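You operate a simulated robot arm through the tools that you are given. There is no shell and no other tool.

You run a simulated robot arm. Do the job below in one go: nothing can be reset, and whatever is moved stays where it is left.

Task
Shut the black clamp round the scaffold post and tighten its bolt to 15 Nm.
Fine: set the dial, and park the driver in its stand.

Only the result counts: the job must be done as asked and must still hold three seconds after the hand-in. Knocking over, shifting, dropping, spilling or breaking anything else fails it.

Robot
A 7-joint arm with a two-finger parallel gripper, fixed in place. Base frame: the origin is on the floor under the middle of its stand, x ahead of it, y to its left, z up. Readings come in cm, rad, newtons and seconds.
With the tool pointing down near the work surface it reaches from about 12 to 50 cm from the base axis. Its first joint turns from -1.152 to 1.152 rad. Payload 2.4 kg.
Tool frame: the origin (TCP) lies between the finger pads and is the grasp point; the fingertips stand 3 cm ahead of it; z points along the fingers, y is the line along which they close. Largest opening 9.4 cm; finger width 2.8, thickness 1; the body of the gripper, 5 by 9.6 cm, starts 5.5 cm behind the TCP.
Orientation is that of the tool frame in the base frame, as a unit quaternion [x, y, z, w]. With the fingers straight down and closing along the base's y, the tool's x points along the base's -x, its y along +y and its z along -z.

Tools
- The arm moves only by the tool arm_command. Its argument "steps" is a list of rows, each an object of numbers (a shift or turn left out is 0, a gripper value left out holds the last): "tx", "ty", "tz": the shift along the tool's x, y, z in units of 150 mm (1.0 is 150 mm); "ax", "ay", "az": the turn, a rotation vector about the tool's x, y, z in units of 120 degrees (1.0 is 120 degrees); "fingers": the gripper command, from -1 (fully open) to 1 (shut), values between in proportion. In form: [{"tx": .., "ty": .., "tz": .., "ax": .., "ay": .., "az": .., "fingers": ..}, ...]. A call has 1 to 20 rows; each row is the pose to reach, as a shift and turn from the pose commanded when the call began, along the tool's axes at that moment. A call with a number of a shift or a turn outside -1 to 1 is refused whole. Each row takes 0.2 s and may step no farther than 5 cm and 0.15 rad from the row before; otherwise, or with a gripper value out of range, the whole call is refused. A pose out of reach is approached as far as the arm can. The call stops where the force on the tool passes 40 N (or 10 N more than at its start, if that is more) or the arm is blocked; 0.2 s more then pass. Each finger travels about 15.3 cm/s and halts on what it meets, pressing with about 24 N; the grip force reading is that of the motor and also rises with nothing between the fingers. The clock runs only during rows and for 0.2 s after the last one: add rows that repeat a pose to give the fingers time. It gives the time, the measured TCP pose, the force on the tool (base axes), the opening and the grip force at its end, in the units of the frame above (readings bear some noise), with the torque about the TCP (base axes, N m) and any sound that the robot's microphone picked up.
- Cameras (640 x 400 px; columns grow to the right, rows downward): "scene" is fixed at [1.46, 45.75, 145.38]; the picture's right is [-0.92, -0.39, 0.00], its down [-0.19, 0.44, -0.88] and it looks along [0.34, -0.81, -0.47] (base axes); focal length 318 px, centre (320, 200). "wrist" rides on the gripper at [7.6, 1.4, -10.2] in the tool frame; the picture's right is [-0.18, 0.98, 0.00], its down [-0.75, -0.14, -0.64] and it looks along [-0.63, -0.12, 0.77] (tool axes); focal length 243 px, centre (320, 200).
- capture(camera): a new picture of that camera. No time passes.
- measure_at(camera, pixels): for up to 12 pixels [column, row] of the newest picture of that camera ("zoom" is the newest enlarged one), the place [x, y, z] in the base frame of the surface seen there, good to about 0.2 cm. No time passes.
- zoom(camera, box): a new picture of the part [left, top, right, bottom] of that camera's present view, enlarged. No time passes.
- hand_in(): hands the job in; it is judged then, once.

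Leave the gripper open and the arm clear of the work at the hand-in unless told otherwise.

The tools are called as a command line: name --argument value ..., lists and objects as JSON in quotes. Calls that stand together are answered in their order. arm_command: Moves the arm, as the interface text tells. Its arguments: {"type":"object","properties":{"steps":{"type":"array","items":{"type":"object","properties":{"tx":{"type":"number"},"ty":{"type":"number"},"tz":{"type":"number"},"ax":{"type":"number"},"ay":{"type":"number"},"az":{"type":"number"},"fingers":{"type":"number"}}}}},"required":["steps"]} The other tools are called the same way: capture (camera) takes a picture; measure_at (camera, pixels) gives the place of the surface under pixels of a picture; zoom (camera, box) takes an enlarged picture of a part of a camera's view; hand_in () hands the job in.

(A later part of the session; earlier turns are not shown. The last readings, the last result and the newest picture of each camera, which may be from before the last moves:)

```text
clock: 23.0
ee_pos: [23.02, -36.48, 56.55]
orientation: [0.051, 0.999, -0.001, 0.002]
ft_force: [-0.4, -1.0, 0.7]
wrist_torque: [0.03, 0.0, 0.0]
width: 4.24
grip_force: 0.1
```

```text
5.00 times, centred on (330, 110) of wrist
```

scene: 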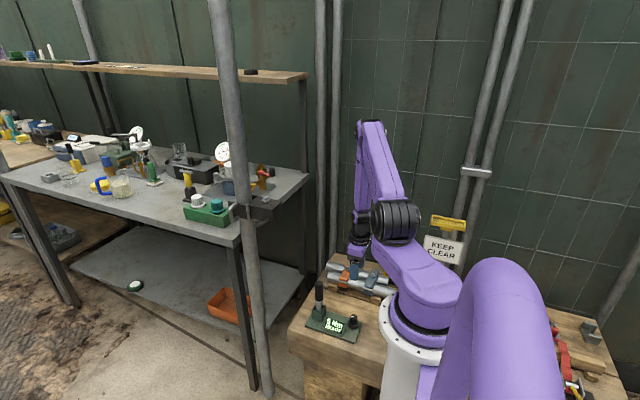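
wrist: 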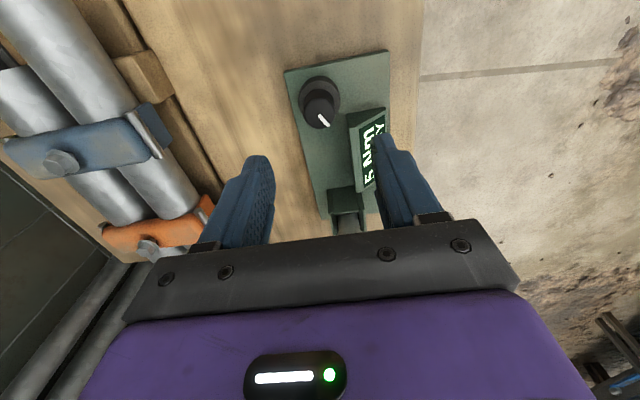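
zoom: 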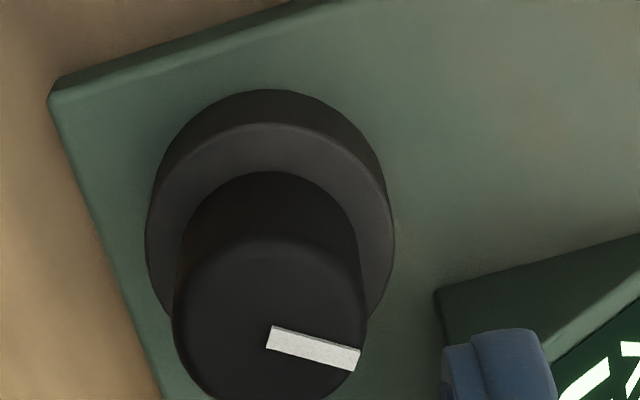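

measure_at --camera "zoom" --pixels '[[178, 325], [362, 325], [270, 245], [270, 325], [268, 338], [357, 360], [220, 390], [320, 390]]'

```text
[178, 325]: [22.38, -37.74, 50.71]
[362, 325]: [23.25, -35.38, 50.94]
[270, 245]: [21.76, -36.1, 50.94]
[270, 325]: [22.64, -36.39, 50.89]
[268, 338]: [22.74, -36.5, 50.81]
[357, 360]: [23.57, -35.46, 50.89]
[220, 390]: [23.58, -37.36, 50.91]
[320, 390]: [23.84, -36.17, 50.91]
```

Knob center is (22.8, -36.5), pointer at 51°. I'll pre-rotate the hand 54° clockwise above the knob, then lower and grip.

arm_command --steps '[{"tx": 0.005, "az": 0.065}, {"tx": 0.01, "az": 0.13}, {"tx": 0.0133, "ty": -0.002, "az": 0.195}, {"tx": 0.0133, "ty": -0.002, "az": 0.26}, {"tx": 0.0133, "ty": -0.002, "az": 0.325}, {"tx": 0.0133, "ty": -0.002, "az": 0.39}, {"tx": 0.0133, "ty": -0.002, "az": 0.45}, {"tx": 0.0133, "ty": -0.002, "az": 0.45}, {"tx": 0.0133, "ty": -0.002, "az": 0.45}]'

```text
clock: 25.0
ee_pos: [22.85, -36.5, 56.35]
orientation: [0.5, 0.866, 0.0, 0.002]
ft_force: [0.1, 0.1, 0.7]
wrist_torque: [0.0, 0.0, -0.01]
width: 4.23
grip_force: 0.2
```

Centered at (22.85, -36.5), yaw 60° clockwise. Lowering to z 51.8 and gripping fully.

arm_command --steps '[{"tz": 0.15}, {"tz": 0.303}, {"tz": 0.303}, {"tz": 0.303, "fingers": 0.35}, {"tz": 0.303, "fingers": 0.35}, {"tz": 0.303, "fingers": 1}, {"tz": 0.303, "fingers": 1}]'

```text
clock: 25.6
ee_pos: [22.99, -36.74, 52.87]
orientation: [0.498, 0.867, 0.002, -0.004]
ft_force: [-3.8, 7.3, 40.3]
wrist_torque: [1.28, -0.69, 0.3]
width: 4.21
grip_force: 0.1
stopped in row 2: the force on the tool passed its limit at 153 N (the readings are from after the stop); the commanded pose is now the measured one
```

The fingertip hit the display housing corner with a 153 N spike. I'll lift straight up right away and check the stand hasn't shifted.

arm_command --steps '[{"tz": -0.1}, {"tz": -0.25}, {"tz": -0.4}]'

zoom --camera "scene" --box '[295, 270, 375, 350]'

```text
clock: 26.4
ee_pos: [22.92, -36.7, 58.69]
orientation: [0.499, 0.867, 0.001, -0.002]
ft_force: [1.0, -0.1, 0.6]
wrist_torque: [-0.01, -0.04, 0.01]
width: 4.22
grip_force: 0.0
```

```text
5.00 times, centred on (335, 310) of scene
```

zoom: 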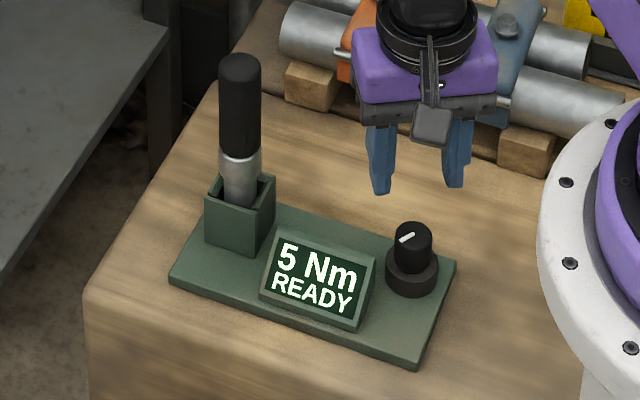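

The stand, display and driver are exactly where they were. The fingers only clear the housing when yawed between 0° and 90° counter-clockwise. I'll rotate back to yaw 0 and recenter.

arm_command --steps '[{"tx": 0.0155, "az": -0.065, "fingers": 0.0}, {"tx": 0.0155, "az": -0.13}, {"tx": 0.0155, "az": -0.195}, {"tx": 0.0155, "az": -0.26}, {"tx": 0.0155, "az": -0.325}, {"tx": 0.0155, "az": -0.39}, {"tx": 0.0155, "az": -0.45}, {"tx": 0.0155, "az": -0.5}, {"tx": 0.0155, "az": -0.5}]'

zoom --camera "wrist" --box '[260, 50, 400, 150]'

```text
clock: 28.4
ee_pos: [22.77, -36.48, 58.89]
orientation: [-0.003, 1.0, 0.003, -0.001]
ft_force: [0.5, 0.1, 0.9]
wrist_torque: [-0.02, 0.01, 0.01]
width: 4.7
grip_force: 0.1
```

```text
4.00 times, centred on (330, 100) of wrist
```

zoom: 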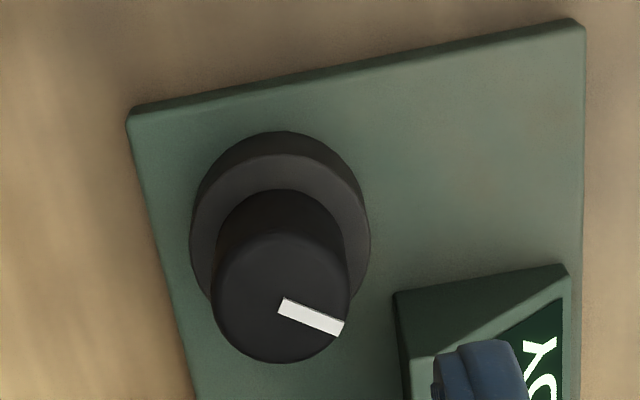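

Centered at (22.77, -36.48), yaw 0. Lowering to z 51.8 and gripping.

arm_command --steps '[{"tz": 0.15}, {"tz": 0.3}, {"tz": 0.4}, {"tz": 0.47}, {"tz": 0.47}, {"tz": 0.47, "fingers": 0.3}, {"tz": 0.47, "fingers": 1}, {"tz": 0.47, "fingers": 1}]'

```text
clock: 30.2
ee_pos: [22.76, -36.54, 51.86]
orientation: [-0.001, 1.0, 0.003, -0.002]
ft_force: [-1.0, 4.2, -0.5]
wrist_torque: [-0.53, 0.03, 0.0]
width: 2.75
grip_force: 44.9
```

Good centered grip with low forces. Turning counter-clockwise 30°.

arm_command --steps '[{"az": -0.04}, {"az": -0.08}, {"az": -0.12}, {"az": -0.16}, {"az": -0.2}, {"az": -0.25}, {"az": -0.25}]'

zoom --camera "scene" --box '[295, 270, 375, 350]'

zoom --camera "wrist" --box '[240, 60, 400, 240]'

```text
clock: 31.8
ee_pos: [22.75, -36.53, 51.78]
orientation: [-0.261, 0.965, 0.004, 0.0]
ft_force: [-6.1, 8.4, 13.9]
wrist_torque: [-0.28, -0.17, 0.02]
width: 2.77
grip_force: 44.7
```

```text
5.00 times, centred on (335, 310) of scene
```

zoom: 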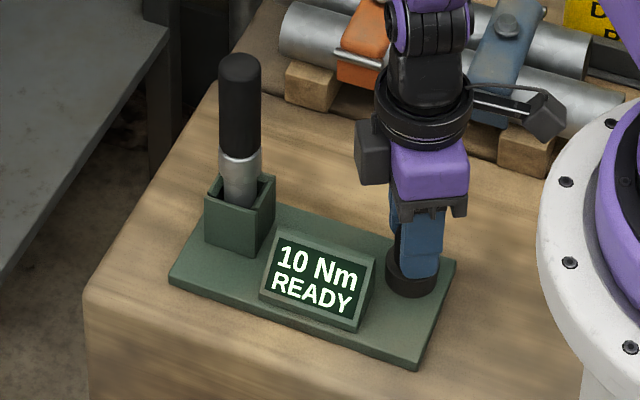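

```text
2.22 times, centred on (320, 150) of wrist
```

zoom: 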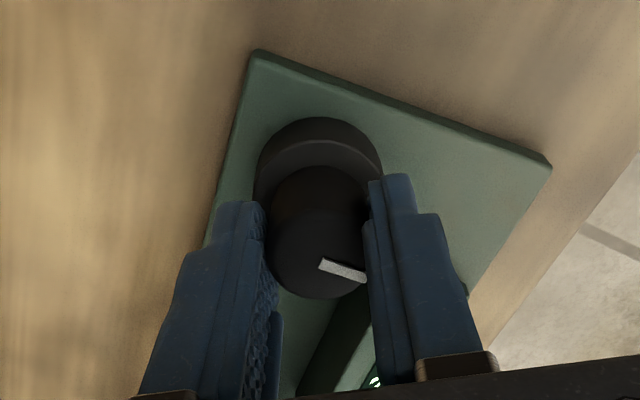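

Display now reads 10 Nm, so counter-clockwise increases it in steps. Turning a further 30°.

arm_command --steps '[{"az": -0.04}, {"az": -0.08}, {"az": -0.12}, {"az": -0.16}, {"az": -0.2}, {"az": -0.25}, {"az": -0.25}]'

zoom --camera "scene" --box '[295, 270, 375, 350]'

zoom --camera "wrist" --box '[240, 60, 400, 240]'

```text
clock: 33.0
ee_pos: [22.68, -36.51, 51.87]
orientation: [-0.435, 0.9, 0.003, 0.0]
ft_force: [-1.5, 4.8, 13.2]
wrist_torque: [-0.48, -0.45, 0.01]
width: 2.75
grip_force: 45.2
stopped in row 5: the force on the tool passed its limit at 41 N (the readings are from after the stop); the commanded pose is now the measured one
```

```text
5.00 times, centred on (335, 310) of scene
```

zoom: 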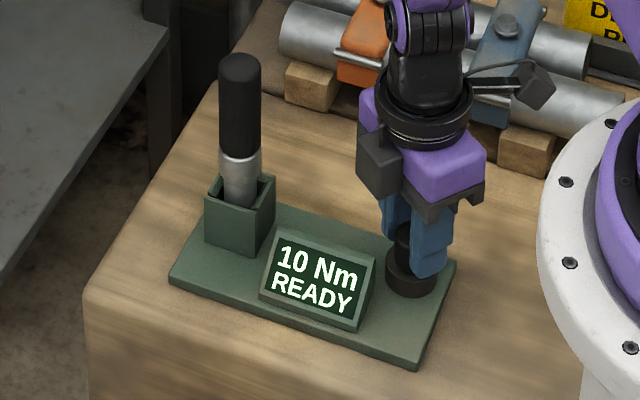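

```text
2.22 times, centred on (320, 150) of wrist
```

zoom: 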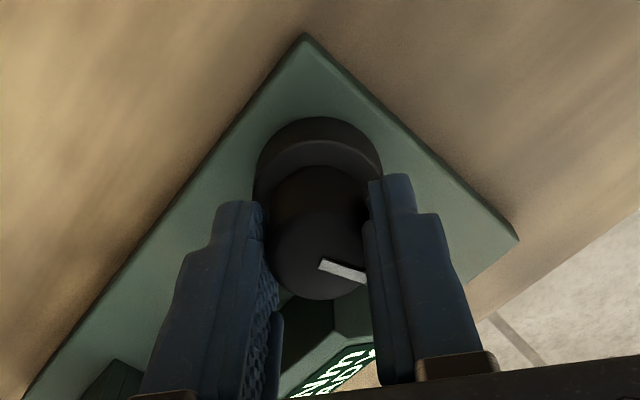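

Display still 10 Nm with the pointer at about 102°. Continuing counter-clockwise in small steps.

arm_command --steps '[{"az": -0.03}, {"az": -0.06}, {"az": -0.1}, {"az": -0.13}]'

zoom --camera "scene" --box '[295, 270, 375, 350]'

```text
clock: 34.0
ee_pos: [22.76, -36.53, 51.86]
orientation: [-0.554, 0.832, 0.003, 0.0]
ft_force: [0.5, 5.3, 12.6]
wrist_torque: [-0.13, -0.51, -0.04]
width: 2.79
grip_force: 45.0
```

```text
5.00 times, centred on (335, 310) of scene
```

zoom: 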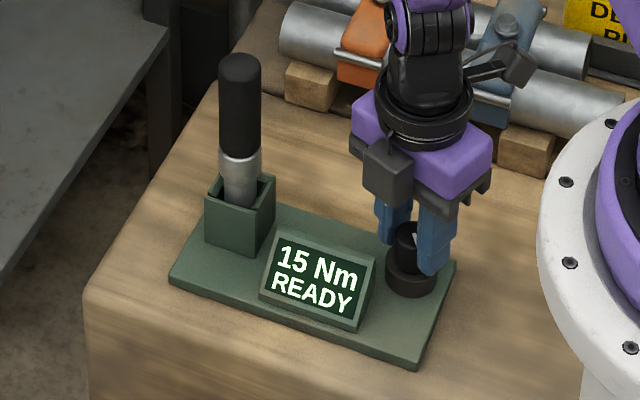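

Display reads 15 Nm. I'll turn about 12° further so it isn't near the switching boundary, then check.

arm_command --steps '[{"az": -0.03}, {"az": -0.06}, {"az": -0.1}]'

zoom --camera "scene" --box '[295, 270, 375, 350]'

```text
clock: 34.8
ee_pos: [22.71, -36.63, 51.86]
orientation: [-0.638, 0.77, 0.005, 0.0]
ft_force: [-2.2, 9.3, 35.4]
wrist_torque: [0.15, -0.39, 0.02]
width: 2.76
grip_force: 45.5
```

```text
5.00 times, centred on (335, 310) of scene
```

zoom: 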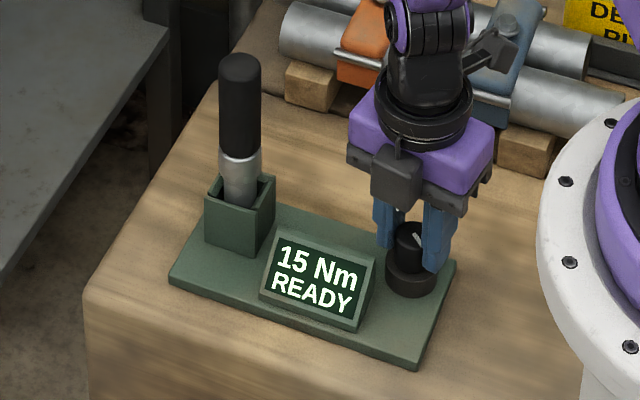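

Still 15 Nm with margin. I'll open the fingers and lift straight off the knob.

arm_command --steps '[{"fingers": 0.1}, {"fingers": -0.1}, {"fingers": -0.1}]'

arm_command --steps '[{"tz": -0.15}, {"tz": -0.35}, {"tz": -0.6}, {"tz": -0.9}, {"tz": -0.9}]'

zoom --camera "scene" --box '[295, 270, 375, 350]'

```text
clock: 35.6
ee_pos: [22.8, -36.6, 51.85]
orientation: [-0.638, 0.77, 0.003, 0.001]
ft_force: [-0.1, -0.3, -0.3]
wrist_torque: [-0.01, -0.02, 0.0]
width: 5.17
grip_force: 0.0
```

```text
clock: 36.8
ee_pos: [22.82, -36.54, 65.41]
orientation: [-0.637, 0.771, 0.004, 0.001]
ft_force: [-0.2, -0.1, -1.1]
wrist_torque: [0.0, 0.0, -0.02]
width: 5.16
grip_force: 0.0
```

```text
5.00 times, centred on (335, 310) of scene
```

zoom: 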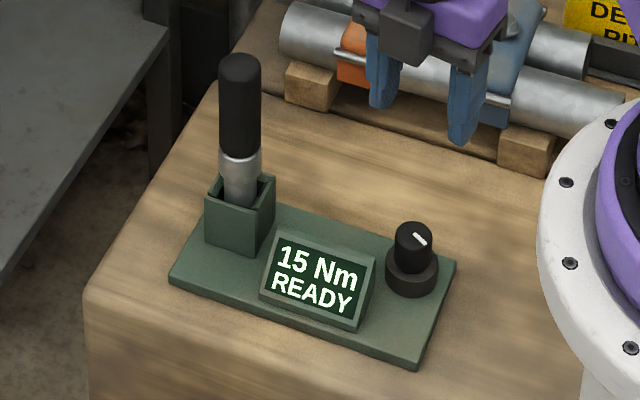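

The dial holds at 15 Nm. Now the driver: I'll zoom in and measure its axis, dimensions and holder.

zoom --camera "scene" --box '[300, 275, 340, 325]'

```text
8.00 times, centred on (320, 300) of scene
```

zoom: 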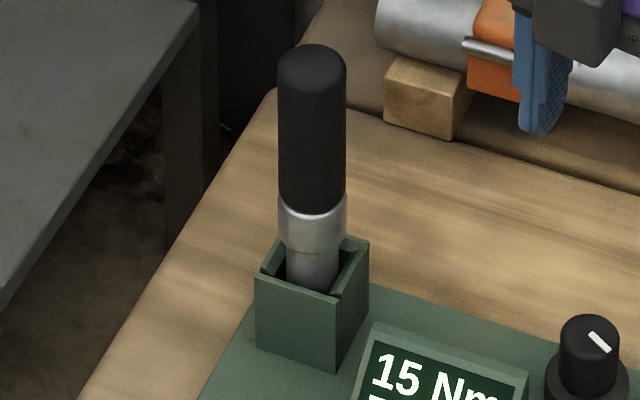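

measure_at --camera "zoom" --pixels '[[312, 55], [312, 100], [312, 150], [312, 200], [312, 225], [312, 260], [285, 130], [340, 130], [285, 215], [340, 215], [262, 275], [330, 290]]'

measure_at --camera "zoom" --pixels '[[312, 48], [292, 260], [335, 260], [340, 290], [365, 245], [262, 290], [345, 240], [275, 255], [295, 240], [312, 285], [285, 80], [340, 80]]'

```text
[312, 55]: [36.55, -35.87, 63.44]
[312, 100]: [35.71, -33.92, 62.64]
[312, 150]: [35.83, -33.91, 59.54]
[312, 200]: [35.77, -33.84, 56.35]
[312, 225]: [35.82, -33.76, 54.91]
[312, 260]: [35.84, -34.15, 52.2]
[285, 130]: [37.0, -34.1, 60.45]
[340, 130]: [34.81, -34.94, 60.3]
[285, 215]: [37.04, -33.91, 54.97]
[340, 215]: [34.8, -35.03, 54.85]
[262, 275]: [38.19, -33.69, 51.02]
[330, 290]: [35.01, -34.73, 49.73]
```

```text
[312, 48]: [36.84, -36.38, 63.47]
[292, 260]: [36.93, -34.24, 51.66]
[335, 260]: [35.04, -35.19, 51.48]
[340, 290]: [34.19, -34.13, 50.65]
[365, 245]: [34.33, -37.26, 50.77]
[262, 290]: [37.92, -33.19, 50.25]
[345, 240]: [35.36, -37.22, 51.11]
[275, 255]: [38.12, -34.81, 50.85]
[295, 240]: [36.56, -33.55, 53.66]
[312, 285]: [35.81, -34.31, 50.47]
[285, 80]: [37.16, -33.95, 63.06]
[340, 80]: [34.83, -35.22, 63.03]
```

The driver stands vertical with axis at about (36.4, -35.35), handle diameter about 3.1 from z 56 to 63.5, and holder top at z 50.8. I'll rise, turn back to yaw 0, and move above it with the gripper wide open.

arm_command --steps '[{"tz": -0.3, "az": 0.06, "fingers": -0.7}, {"tz": -0.6, "az": 0.12, "fingers": -0.7}, {"tz": -0.667, "tx": -0.03, "ty": -0.1, "az": 0.18, "fingers": -0.7}, {"tz": -0.667, "tx": -0.07, "ty": -0.25, "az": 0.24, "fingers": -0.7}, {"tz": -0.667, "tx": -0.11, "ty": -0.4, "az": 0.3, "fingers": -0.7}, {"tz": -0.667, "tx": -0.16, "ty": -0.55, "az": 0.36, "fingers": -0.7}, {"tz": -0.667, "tx": -0.2, "ty": -0.7, "az": 0.42, "fingers": -0.7}, {"tz": -0.667, "tx": -0.23, "ty": -0.8, "az": 0.48, "fingers": -0.7}, {"tz": -0.667, "tx": -0.2485, "ty": -0.872, "az": 0.54, "fingers": -0.7}, {"tz": -0.667, "tx": -0.2485, "ty": -0.872, "az": 0.6, "fingers": -0.7}, {"tz": -0.667, "tx": -0.2485, "ty": -0.872, "az": 0.66, "fingers": -0.7}, {"tz": -0.667, "tx": -0.2485, "ty": -0.872, "az": 0.66, "fingers": -0.7}]'

capture --camera "wrist"

zoom --camera "scene" --box '[280, 200, 400, 350]'

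```text
clock: 39.4
ee_pos: [36.43, -35.47, 75.26]
orientation: [0.0, 1.0, 0.003, -0.002]
ft_force: [0.9, 0.7, 0.2]
wrist_torque: [-0.03, -0.01, -0.03]
width: 7.99
grip_force: 0.2
```

```text
taken
```

wrist: 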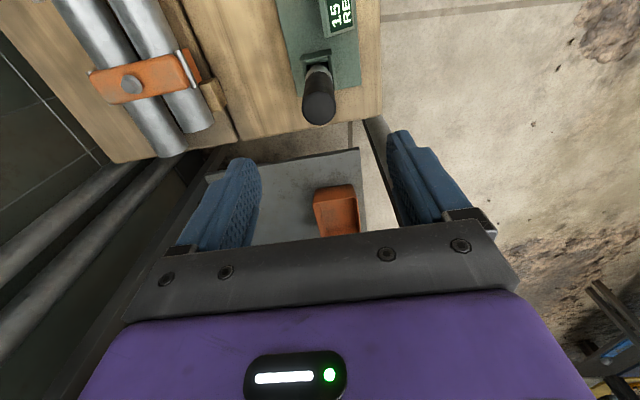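

```text
2.67 times, centred on (340, 275) of scene
```

zoom: 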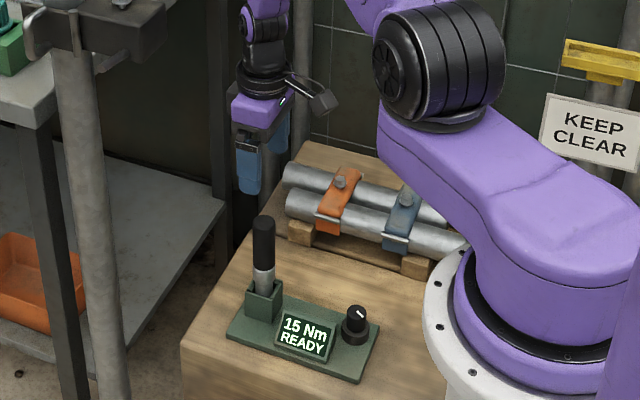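

Zooming in the wrist view on the driver's top for exact centering.

zoom --camera "wrist" --box '[280, 40, 360, 140]'

```text
4.00 times, centred on (320, 90) of wrist
```

zoom: 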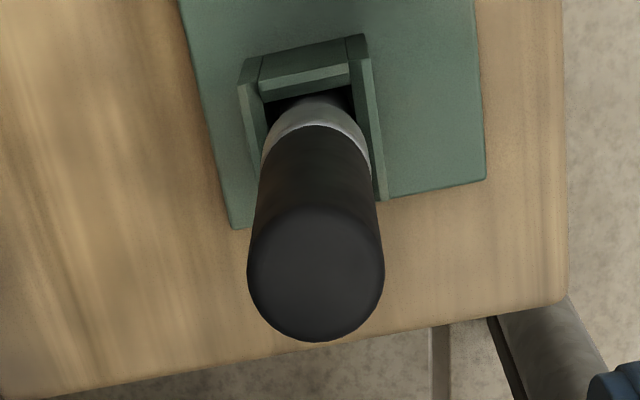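

measure_at --camera "zoom" --pixels '[[316, 275], [255, 275], [378, 275], [316, 215], [316, 335], [250, 120], [365, 110], [265, 75], [345, 65], [375, 195], [315, 150]]'

```text
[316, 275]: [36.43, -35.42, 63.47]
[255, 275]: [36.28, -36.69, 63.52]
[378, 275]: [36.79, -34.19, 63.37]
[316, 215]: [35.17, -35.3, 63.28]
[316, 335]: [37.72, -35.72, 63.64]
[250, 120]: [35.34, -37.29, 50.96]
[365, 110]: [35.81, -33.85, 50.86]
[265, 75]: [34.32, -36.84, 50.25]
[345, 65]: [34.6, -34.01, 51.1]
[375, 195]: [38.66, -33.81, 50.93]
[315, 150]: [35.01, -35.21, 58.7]
```

Driver axis (36.45, -35.45) matches the TCP. Descending over the handle, then closing.

arm_command --steps '[{"tz": 0.25}, {"tz": 0.5}, {"tz": 0.75}, {"tz": 0.9}, {"tz": 1.0}, {"tz": 1.0}]'

capture --camera "wrist"

zoom --camera "scene" --box '[280, 240, 360, 340]'

```text
clock: 40.8
ee_pos: [36.44, -35.41, 60.26]
orientation: [-0.001, 1.0, 0.003, -0.002]
ft_force: [0.4, 0.0, -0.2]
wrist_torque: [0.01, 0.01, 0.02]
width: 8.0
grip_force: 0.1
```

```text
taken
```

wrist: 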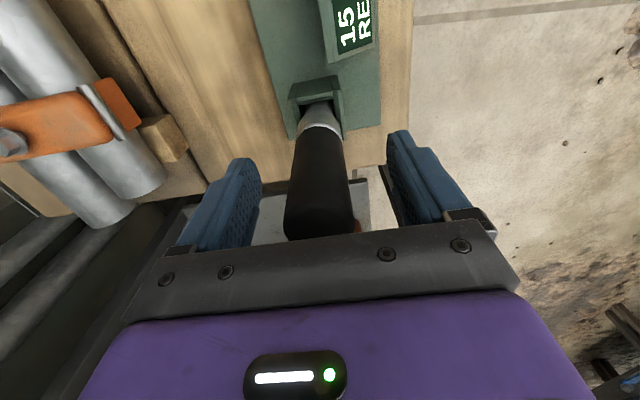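

```text
4.00 times, centred on (320, 290) of scene
```

zoom: 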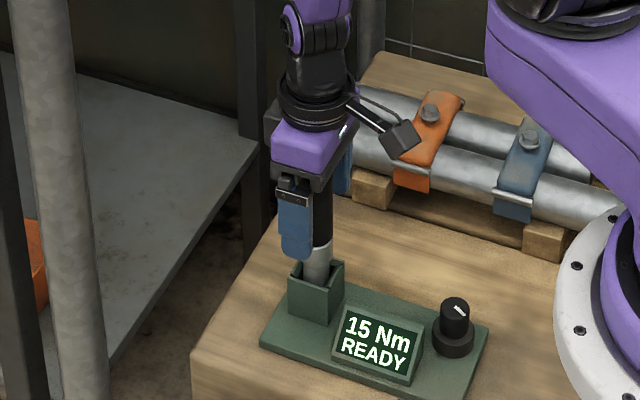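

The fingers straddle the handle at z 60.3. Closing slowly, then full grip.

arm_command --steps '[{"fingers": 0.2}, {"fingers": 0.2}, {"fingers": 1}, {"fingers": 1}, {"fingers": 1}]'

```text
clock: 42.0
ee_pos: [36.5, -35.41, 60.32]
orientation: [0.0, 1.0, 0.002, -0.002]
ft_force: [0.4, -1.1, 0.8]
wrist_torque: [-0.23, -0.04, 0.0]
width: 3.11
grip_force: 23.8
```

Gripped at 3.11 cm with low side force. Lifting straight up 14 cm.

arm_command --steps '[{"tz": -0.07}, {"tz": -0.15}, {"tz": -0.3}, {"tz": -0.5}, {"tz": -0.7}, {"tz": -0.93}, {"tz": -0.93}]'

zoom --camera "scene" --box '[280, 200, 400, 350]'

capture --camera "wrist"

```text
clock: 43.6
ee_pos: [36.2, -35.41, 74.0]
orientation: [0.0, 1.0, 0.003, -0.002]
ft_force: [0.3, 0.0, -3.8]
wrist_torque: [0.01, 0.03, 0.01]
width: 3.11
grip_force: 24.4
```

```text
2.67 times, centred on (340, 275) of scene
```

zoom: 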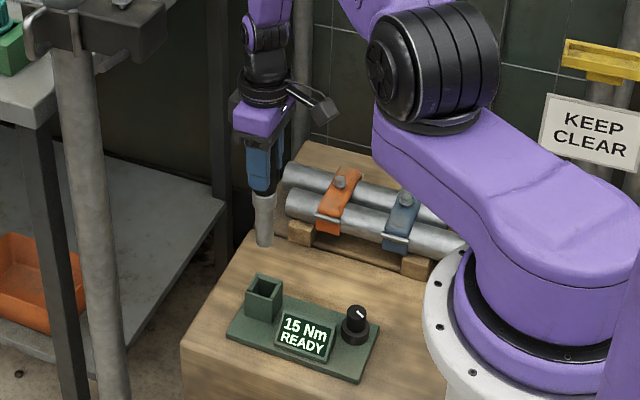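

```text
taken
```

wrist: 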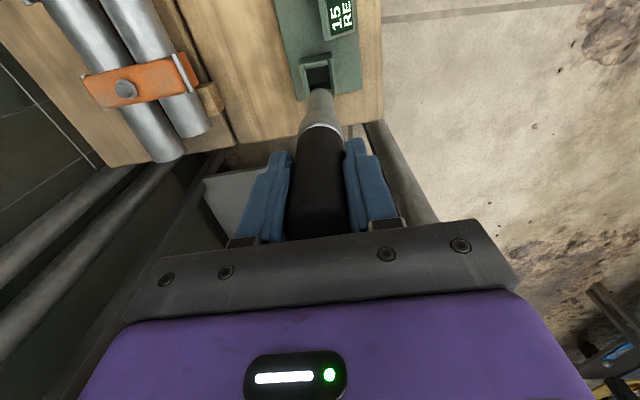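

The driver is held and the stand didn't move. Measuring the driver's lower end relative to the TCP.

zoom --camera "scene" --box '[290, 225, 340, 300]'

```text
5.33 times, centred on (315, 262) of scene
```

zoom: 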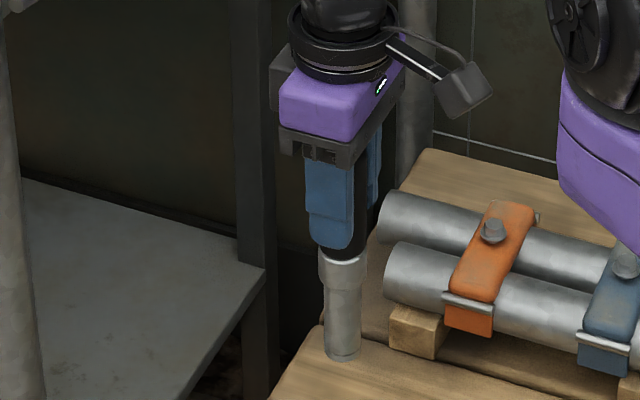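

measure_at --camera "zoom" --pixels '[[342, 357], [342, 350], [342, 320], [342, 290], [342, 265], [330, 345], [355, 345], [330, 300], [357, 300], [350, 245], [329, 210]]'

```text
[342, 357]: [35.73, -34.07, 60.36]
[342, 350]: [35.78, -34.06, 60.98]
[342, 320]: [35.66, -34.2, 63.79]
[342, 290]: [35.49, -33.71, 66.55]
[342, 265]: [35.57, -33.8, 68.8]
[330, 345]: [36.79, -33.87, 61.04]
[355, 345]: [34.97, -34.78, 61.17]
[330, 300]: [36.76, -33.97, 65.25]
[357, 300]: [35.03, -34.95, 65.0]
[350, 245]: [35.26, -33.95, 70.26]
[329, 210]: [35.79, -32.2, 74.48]
```

The driver hangs vertical, with its bottom about 13.9 cm below the TCP. Now raising it in stages toward a spot short of the clamp.

arm_command --steps '[{"tz": -0.15}, {"tz": -0.35}, {"tz": -0.6}, {"tz": -0.85}, {"tz": -1.0}, {"tz": -1.0}]'

arm_command --steps '[{"tz": -0.15, "tx": 0.03, "ty": 0.06}, {"tz": -0.35, "tx": 0.08, "ty": 0.15}, {"tz": -0.6, "tx": 0.13, "ty": 0.25}, {"tz": -0.8, "tx": 0.17, "ty": 0.33}, {"tz": -0.95, "tx": 0.2, "ty": 0.4}, {"tz": -1.0, "tx": 0.2, "ty": 0.4}, {"tz": -1.0, "tx": 0.2, "ty": 0.4}]'

arm_command --steps '[{"tz": -0.15, "ty": 0.06}, {"tz": -0.35, "ty": 0.13}, {"tz": -0.6, "ty": 0.2}, {"tz": -0.8, "ty": 0.27}, {"tz": -0.95, "ty": 0.32}, {"tz": -1.0, "ty": 0.33}, {"tz": -1.0, "ty": 0.33}]'

capture --camera "scene"

capture --camera "wrist"

```text
clock: 45.0
ee_pos: [36.52, -35.33, 89.27]
orientation: [0.0, 1.0, 0.003, -0.001]
ft_force: [0.1, 0.1, -3.9]
wrist_torque: [-0.02, 0.02, 0.0]
width: 3.1
grip_force: 23.9
```

```text
clock: 46.6
ee_pos: [33.47, -29.57, 104.47]
orientation: [0.0, 1.0, 0.003, -0.001]
ft_force: [-0.2, 0.4, -3.7]
wrist_torque: [0.01, 0.01, -0.03]
width: 3.11
grip_force: 24.2
```

```text
clock: 48.2
ee_pos: [33.65, -24.83, 119.36]
orientation: [0.001, 1.0, 0.002, -0.001]
ft_force: [0.4, -0.4, -3.5]
wrist_torque: [0.01, -0.01, 0.0]
width: 3.15
grip_force: 23.9
```

```text
taken
```

scene: 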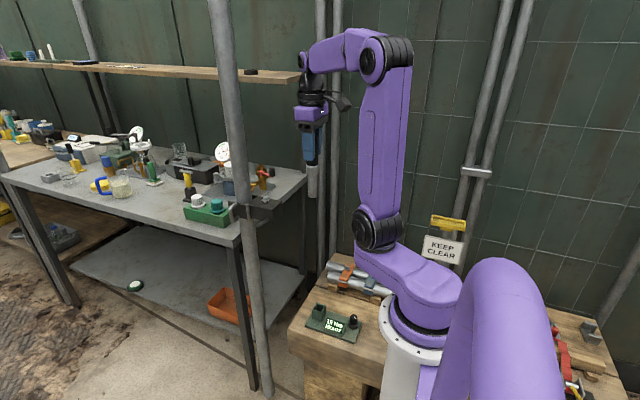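

```text
taken
```

wrist: 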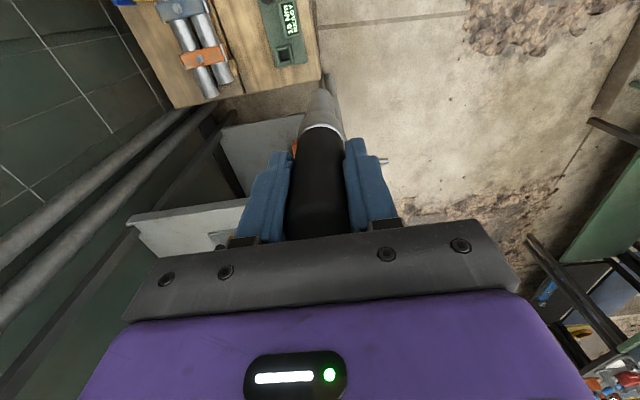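

Now moving to a viewing spot at about (44, -18, 126), so the wrist camera can see the bolt past the driver.

arm_command --steps '[{"tx": -0.08, "ty": 0.06, "tz": -0.15}, {"tx": -0.22, "ty": 0.15, "tz": -0.3}, {"tx": -0.4, "ty": 0.27, "tz": -0.44}, {"tx": -0.56, "ty": 0.37, "tz": -0.44}, {"tx": -0.66, "ty": 0.43, "tz": -0.44}, {"tx": -0.69, "ty": 0.453, "tz": -0.44}, {"tx": -0.69, "ty": 0.453, "tz": -0.44}]'

capture --camera "wrist"

zoom --camera "scene" --box '[200, 80, 340, 240]'

```text
clock: 49.8
ee_pos: [43.88, -18.17, 125.78]
orientation: [0.0, 1.0, 0.002, -0.002]
ft_force: [1.0, -0.3, -4.1]
wrist_torque: [0.03, 0.01, -0.02]
width: 3.12
grip_force: 23.8
```

```text
taken
```

wrist: 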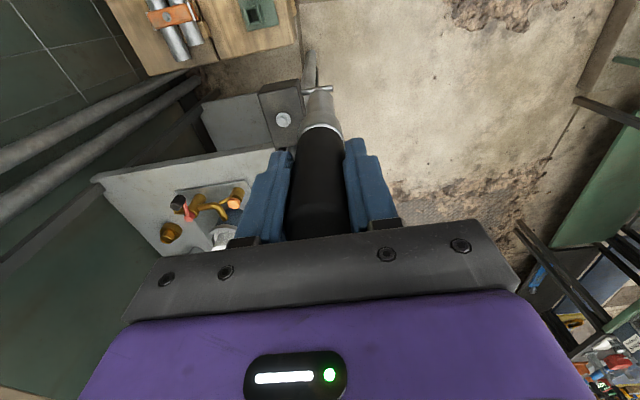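

```text
2.50 times, centred on (270, 160) of scene
```

zoom: 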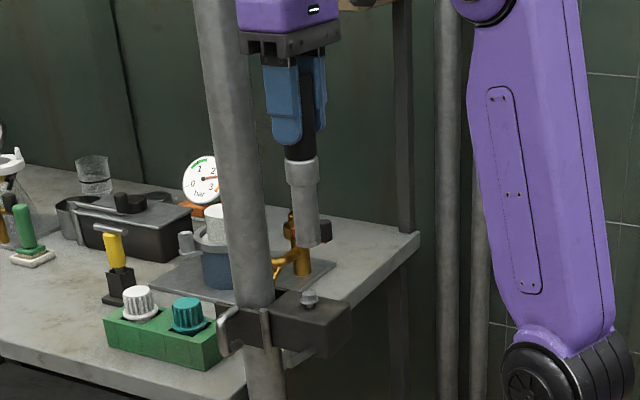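

Bolt visible at (283,120) in the wrist picture. Zooming to measure it.

zoom --camera "wrist" --box '[250, 80, 350, 150]'

```text
5.71 times, centred on (300, 115) of wrist
```

zoom: 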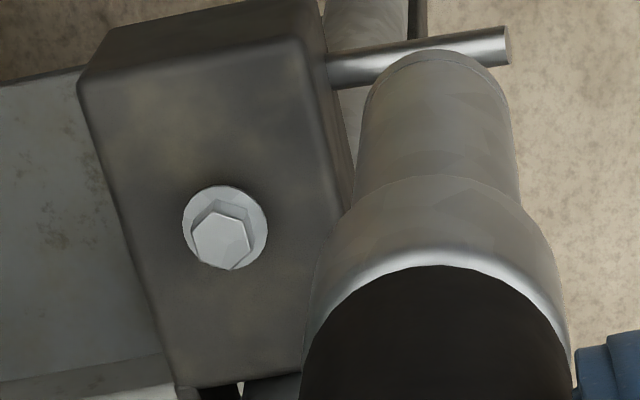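

measure_at --camera "zoom" --pixels '[[221, 240], [195, 240], [248, 238], [221, 216], [230, 265], [187, 225], [264, 225], [225, 189], [205, 215], [240, 222], [205, 258], [245, 258]]'

measure_at --camera "zoom" --pixels '[[436, 60], [375, 100], [505, 100], [440, 100], [436, 180], [330, 260], [555, 260], [230, 150], [150, 150], [215, 330]]'

```text
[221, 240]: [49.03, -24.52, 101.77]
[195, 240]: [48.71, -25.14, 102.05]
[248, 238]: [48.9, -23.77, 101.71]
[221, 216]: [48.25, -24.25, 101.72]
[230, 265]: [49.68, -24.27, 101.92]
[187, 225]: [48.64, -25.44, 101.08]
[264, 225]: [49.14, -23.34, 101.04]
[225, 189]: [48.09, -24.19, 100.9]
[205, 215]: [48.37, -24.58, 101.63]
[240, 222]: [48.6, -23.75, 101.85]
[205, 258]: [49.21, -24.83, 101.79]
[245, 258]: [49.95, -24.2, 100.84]
```

```text
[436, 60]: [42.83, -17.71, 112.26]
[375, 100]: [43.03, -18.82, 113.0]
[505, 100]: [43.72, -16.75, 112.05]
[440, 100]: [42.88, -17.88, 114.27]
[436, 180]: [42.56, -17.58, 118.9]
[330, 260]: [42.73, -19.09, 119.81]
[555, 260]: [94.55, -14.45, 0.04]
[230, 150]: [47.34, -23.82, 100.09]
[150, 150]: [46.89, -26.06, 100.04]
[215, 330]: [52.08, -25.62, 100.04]
```

Bolt head center is about (48.97, -24.45), top at z 101.9, and the driver's axis matches the TCP. Moving above the bolt with the driver bottom around z 106.5.

arm_command --steps '[{"tx": -0.04, "ty": -0.05, "tz": 0.03}, {"tx": -0.12, "ty": -0.15, "tz": 0.1}, {"tx": -0.22, "ty": -0.27, "tz": 0.17}, {"tx": -0.3, "ty": -0.37, "tz": 0.23}, {"tx": -0.33, "ty": -0.41, "tz": 0.24}, {"tx": -0.339, "ty": -0.419, "tz": 0.24}, {"tx": -0.339, "ty": -0.419, "tz": 0.24}]'

zoom --camera "scene" --box '[220, 140, 300, 230]'

capture --camera "wrist"

```text
clock: 51.4
ee_pos: [49.01, -24.31, 122.29]
orientation: [0.0, 1.0, 0.003, -0.003]
ft_force: [-0.1, -0.4, -4.2]
wrist_torque: [0.0, 0.01, 0.02]
width: 3.13
grip_force: 23.8
```

```text
4.44 times, centred on (260, 185) of scene
```

zoom: 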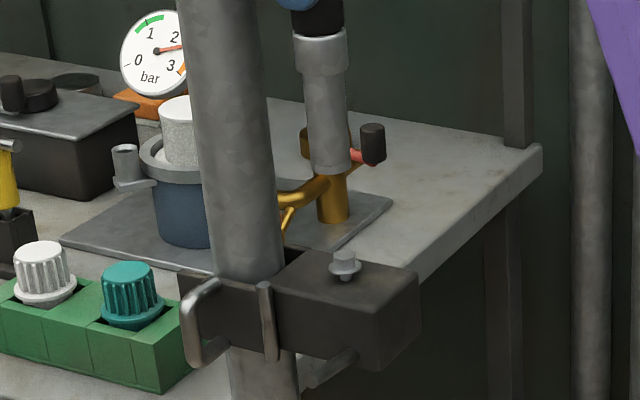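

```text
taken
```

wrist: 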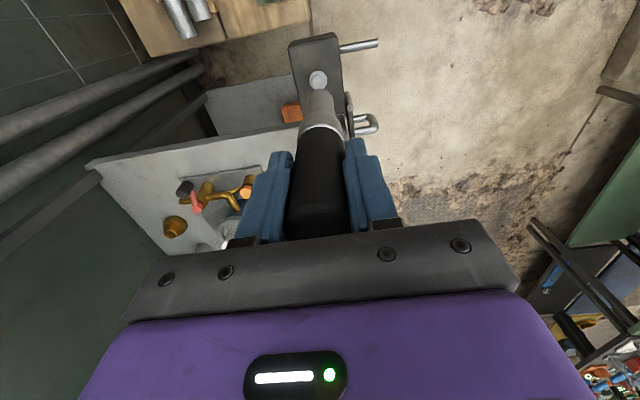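

Both are visible. I'll lower until the driver bottom is about 1 cm above the bolt, then compare alignment in both views.

arm_command --steps '[{"tz": 0.08}, {"tz": 0.18}, {"tz": 0.27}, {"tz": 0.33}, {"tz": 0.35}, {"tz": 0.35}]'

zoom --camera "scene" --box '[245, 175, 285, 215]'

zoom --camera "wrist" --box '[280, 50, 360, 120]'

```text
clock: 52.8
ee_pos: [48.97, -24.23, 116.97]
orientation: [0.0, 1.0, 0.002, -0.001]
ft_force: [0.4, 0.4, -3.7]
wrist_torque: [0.03, 0.04, -0.01]
width: 3.1
grip_force: 24.7
```

```text
10.00 times, centred on (265, 195) of scene
```

zoom: 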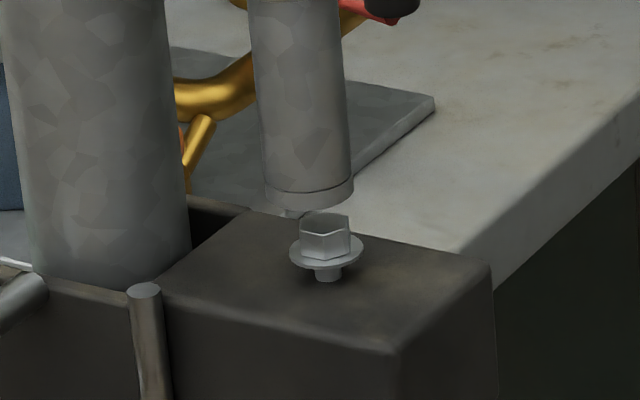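

```text
5.71 times, centred on (320, 85) of wrist
```

zoom: 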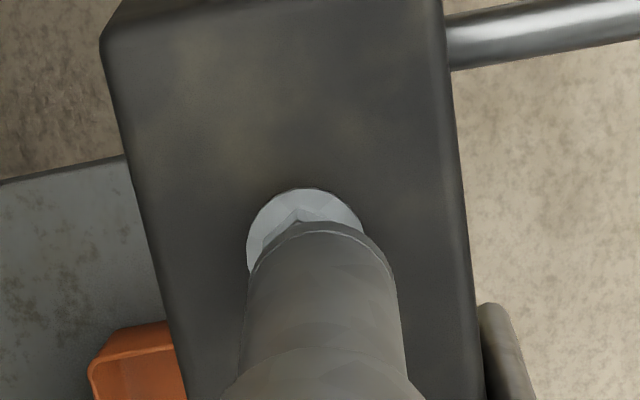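

Comparing the views, the driver needs to shift about (-0.24, -0.25) cm to sit over the bolt. I'll apply that and lower slowly, stopping just above the head.

arm_command --steps '[{"tx": 0.008, "ty": -0.008}, {"tx": 0.016, "ty": -0.0167}, {"tx": 0.016, "ty": -0.0167, "tz": 0.03}, {"tx": 0.016, "ty": -0.0167, "tz": 0.06}, {"tx": 0.016, "ty": -0.0167, "tz": 0.06}]'

zoom --camera "scene" --box '[245, 175, 285, 215]'

zoom --camera "wrist" --box '[280, 50, 360, 120]'

```text
clock: 54.0
ee_pos: [48.75, -24.55, 116.08]
orientation: [0.0, 1.0, 0.003, -0.002]
ft_force: [0.4, 0.5, -3.4]
wrist_torque: [0.03, -0.04, 0.02]
width: 3.11
grip_force: 24.0
```

```text
10.00 times, centred on (265, 195) of scene
```

zoom: 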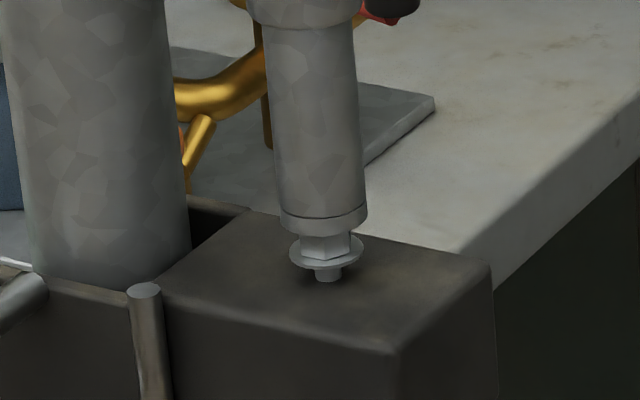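

```text
5.71 times, centred on (320, 85) of wrist
```

zoom: 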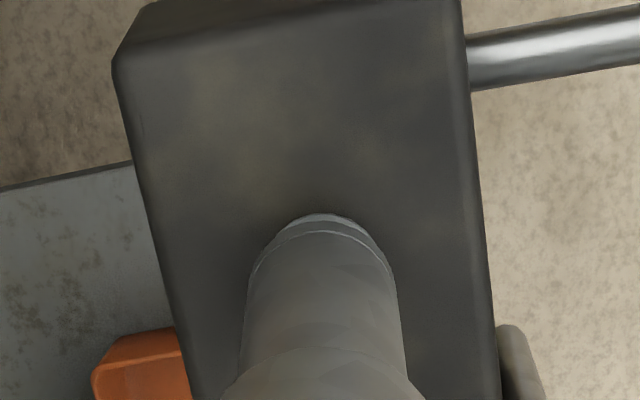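

Aligned in both views (driver center 324 vs bolt 326 px). Lowering 1 cm in small steps onto the hex head.

arm_command --steps '[{"tz": 0.012}, {"tz": 0.024}, {"tz": 0.036}, {"tz": 0.048}, {"tz": 0.06}, {"tz": 0.068}]'

zoom --camera "scene" --box '[245, 175, 285, 215]'

```text
clock: 55.4
ee_pos: [48.67, -24.64, 115.22]
orientation: [0.001, 1.0, 0.003, -0.002]
ft_force: [-0.5, 0.7, -2.7]
wrist_torque: [0.08, 0.07, -0.01]
width: 3.12
grip_force: 23.8
```

```text
10.00 times, centred on (265, 195) of scene
```

zoom: 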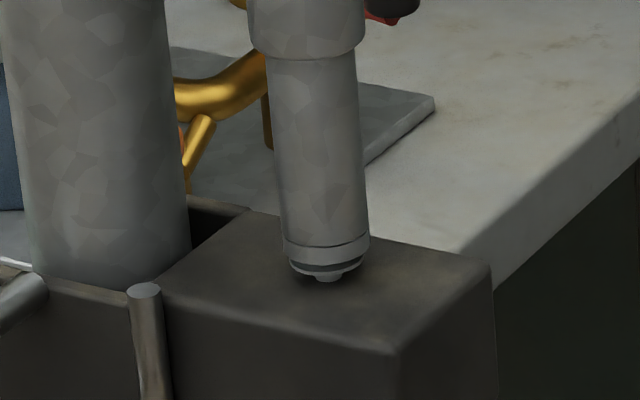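

The socket slid over the hex with no resistance, and the flange is just below. Pressing down gently to see if the driver engages.

arm_command --steps '[{"tz": 0.007}, {"tz": 0.013}, {"tz": 0.02}, {"tz": 0.02}]'

zoom --camera "scene" --box '[245, 175, 285, 215]'

zoom --camera "scene" --box '[310, 300, 370, 340]'

```text
clock: 56.4
ee_pos: [48.83, -24.51, 114.73]
orientation: [0.0, 1.0, 0.003, -0.002]
ft_force: [-0.2, 0.3, -4.7]
wrist_torque: [-0.02, 0.02, 0.02]
width: 3.12
grip_force: 23.2
```

```text
10.00 times, centred on (265, 195) of scene
```

zoom: 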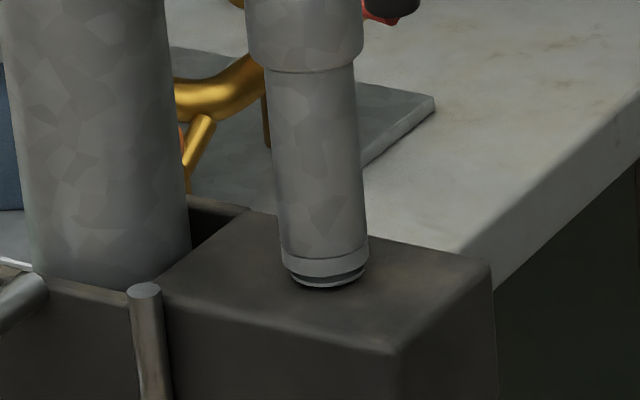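

```text
10.00 times, centred on (340, 320) of scene
```

zoom: 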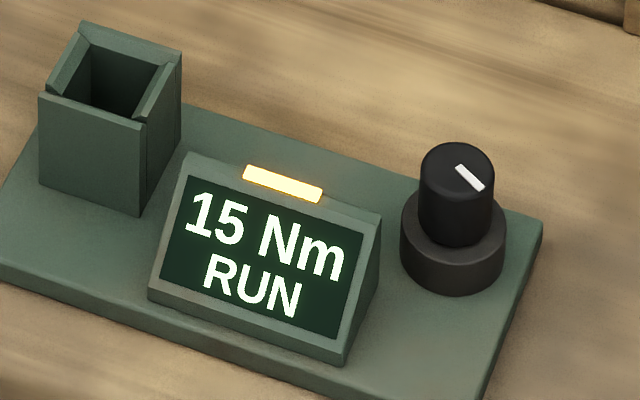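

Display shows "15 Nm RUN" with an amber light, so the driver is powered and running the bolt down. I'll hold and follow it down gently.

arm_command --steps '[{"tz": 0.005}, {"tz": 0.01}, {"tz": 0.015}, {"tz": 0.02}]'

zoom --camera "scene" --box '[245, 175, 285, 215]'

zoom --camera "scene" --box '[310, 300, 370, 340]'

```text
clock: 57.4
ee_pos: [48.8, -24.43, 114.46]
orientation: [0.0, 1.0, 0.003, -0.001]
ft_force: [0.1, 1.3, -1.5]
wrist_torque: [0.07, -0.05, 0.01]
width: 3.13
grip_force: 24.2
```

```text
10.00 times, centred on (265, 195) of scene
```

zoom: 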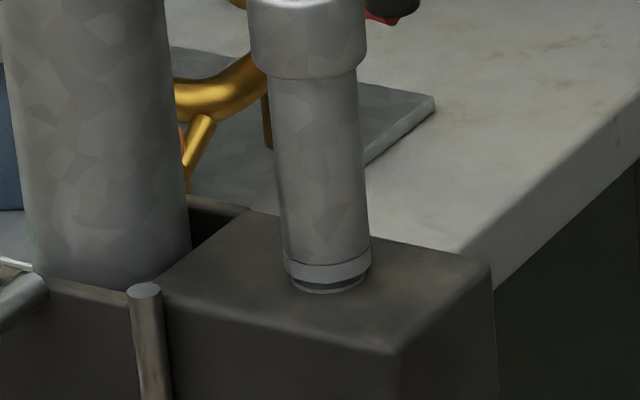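

```text
10.00 times, centred on (340, 320) of scene
```

zoom: 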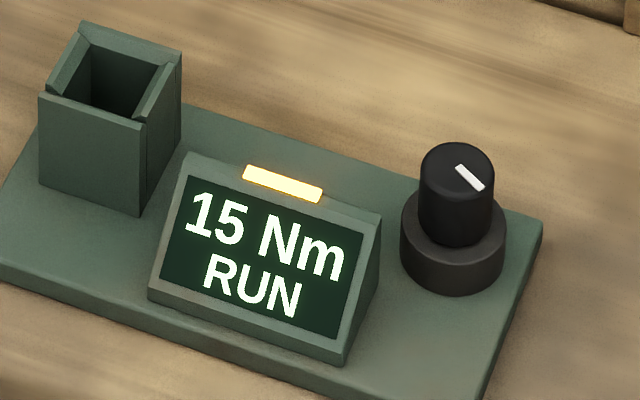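

Still RUN, and the flange now seems at the block. Holding in place a little longer and listening for a click.

arm_command --steps '[{"tz": 0.005}, {"tz": 0.01}, {"tz": 0.01}, {"tz": 0.01}, {"tz": 0.01}]'

zoom --camera "scene" --box '[245, 175, 285, 215]'

zoom --camera "scene" --box '[310, 300, 370, 340]'

```text
clock: 58.6
ee_pos: [48.72, -24.43, 114.45]
orientation: [0.001, 1.0, 0.002, 0.0]
ft_force: [-5.0, 1.1, 29.2]
wrist_torque: [0.03, 0.64, -0.05]
width: 3.11
grip_force: 23.9
```

```text
10.00 times, centred on (265, 195) of scene
```

zoom: 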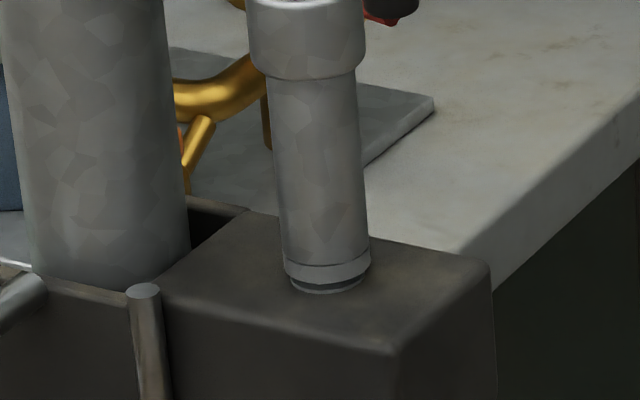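

```text
10.00 times, centred on (340, 320) of scene
```

zoom: 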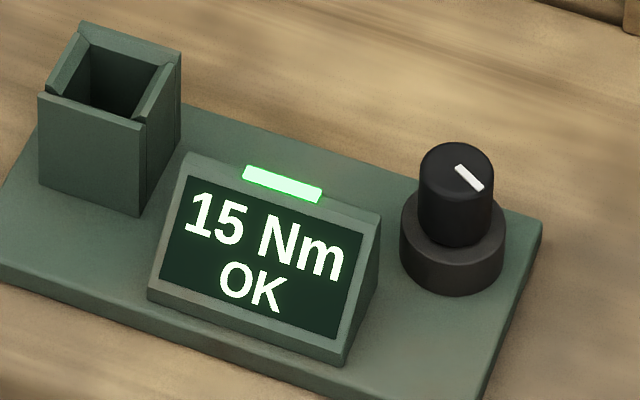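

Display: "15 Nm OK" with a green light, so the bolt is at 15 Nm. Now lifting straight up off the bolt.

arm_command --steps '[{"tz": -0.01}, {"tz": -0.03}, {"tz": -0.07}, {"tz": -0.15}, {"tz": -0.3}, {"tz": -0.5}, {"tz": -0.65}, {"tz": -0.7}, {"tz": -0.7}]'

zoom --camera "scene" --box '[200, 120, 320, 240]'

zoom --camera "scene" --box '[310, 300, 370, 340]'

```text
clock: 60.6
ee_pos: [48.86, -24.58, 124.84]
orientation: [0.0, 1.0, 0.002, -0.002]
ft_force: [-0.6, -0.3, -4.5]
wrist_torque: [0.02, -0.01, -0.05]
width: 3.1
grip_force: 24.0
```

```text
3.33 times, centred on (260, 180) of scene
```

zoom: 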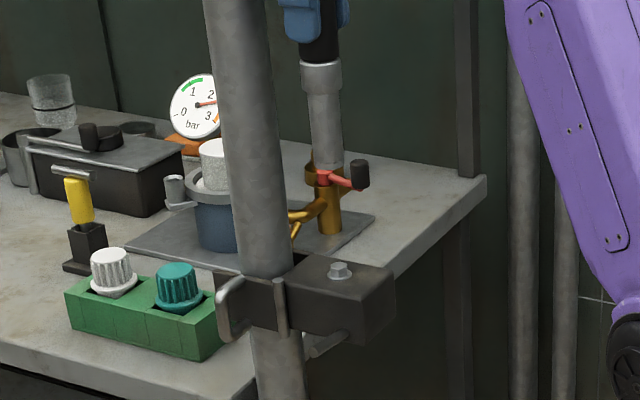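

```text
10.00 times, centred on (340, 320) of scene
```

zoom: 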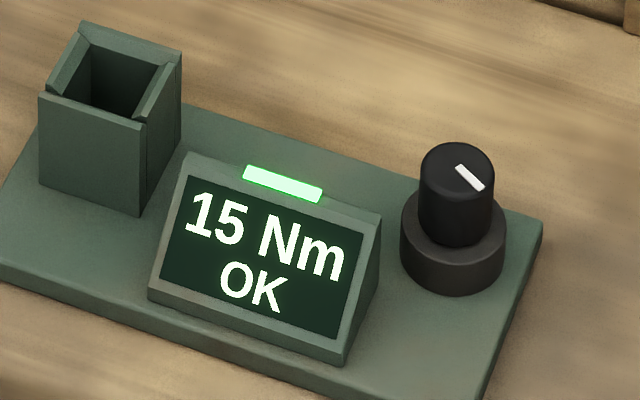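

The bolt is seated flat and the clamp is still shut. Now carrying the driver back, first retreating in -x.

arm_command --steps '[{"tx": 0.08}, {"tx": 0.2}, {"tx": 0.4}, {"tx": 0.6}, {"tx": 0.8}, {"tx": 0.92}, {"tx": 0.97}, {"tx": 0.97}]'

arm_command --steps '[{"tz": 0.12, "ty": -0.05}, {"tz": 0.3, "ty": -0.12}, {"tz": 0.55, "ty": -0.22}, {"tz": 0.78, "ty": -0.3}, {"tz": 0.94, "ty": -0.36}, {"tz": 1.0, "ty": -0.38}, {"tz": 1.0, "ty": -0.38}]'

arm_command --steps '[{"tz": 0.12, "ty": -0.05}, {"tz": 0.3, "ty": -0.1, "tx": -0.02}, {"tz": 0.55, "ty": -0.18, "tx": -0.06}, {"tz": 0.78, "ty": -0.26, "tx": -0.1}, {"tz": 0.94, "ty": -0.33, "tx": -0.13}, {"tz": 1.0, "ty": -0.35, "tx": -0.14}, {"tz": 1.0, "ty": -0.35, "tx": -0.14}]'

```text
clock: 62.4
ee_pos: [34.22, -24.57, 124.9]
orientation: [0.0, 1.0, 0.002, -0.001]
ft_force: [0.4, -0.6, -4.1]
wrist_torque: [0.01, 0.0, -0.03]
width: 3.09
grip_force: 24.4
```

```text
clock: 64.0
ee_pos: [34.22, -30.19, 109.59]
orientation: [0.0, 1.0, 0.003, -0.003]
ft_force: [0.8, -0.9, -5.0]
wrist_torque: [0.0, 0.02, -0.01]
width: 3.09
grip_force: 24.4
```

```text
clock: 65.6
ee_pos: [36.4, -35.4, 94.88]
orientation: [-0.001, 1.0, 0.003, -0.002]
ft_force: [0.6, 0.0, -3.5]
wrist_torque: [0.03, 0.05, -0.02]
width: 3.12
grip_force: 23.8
```

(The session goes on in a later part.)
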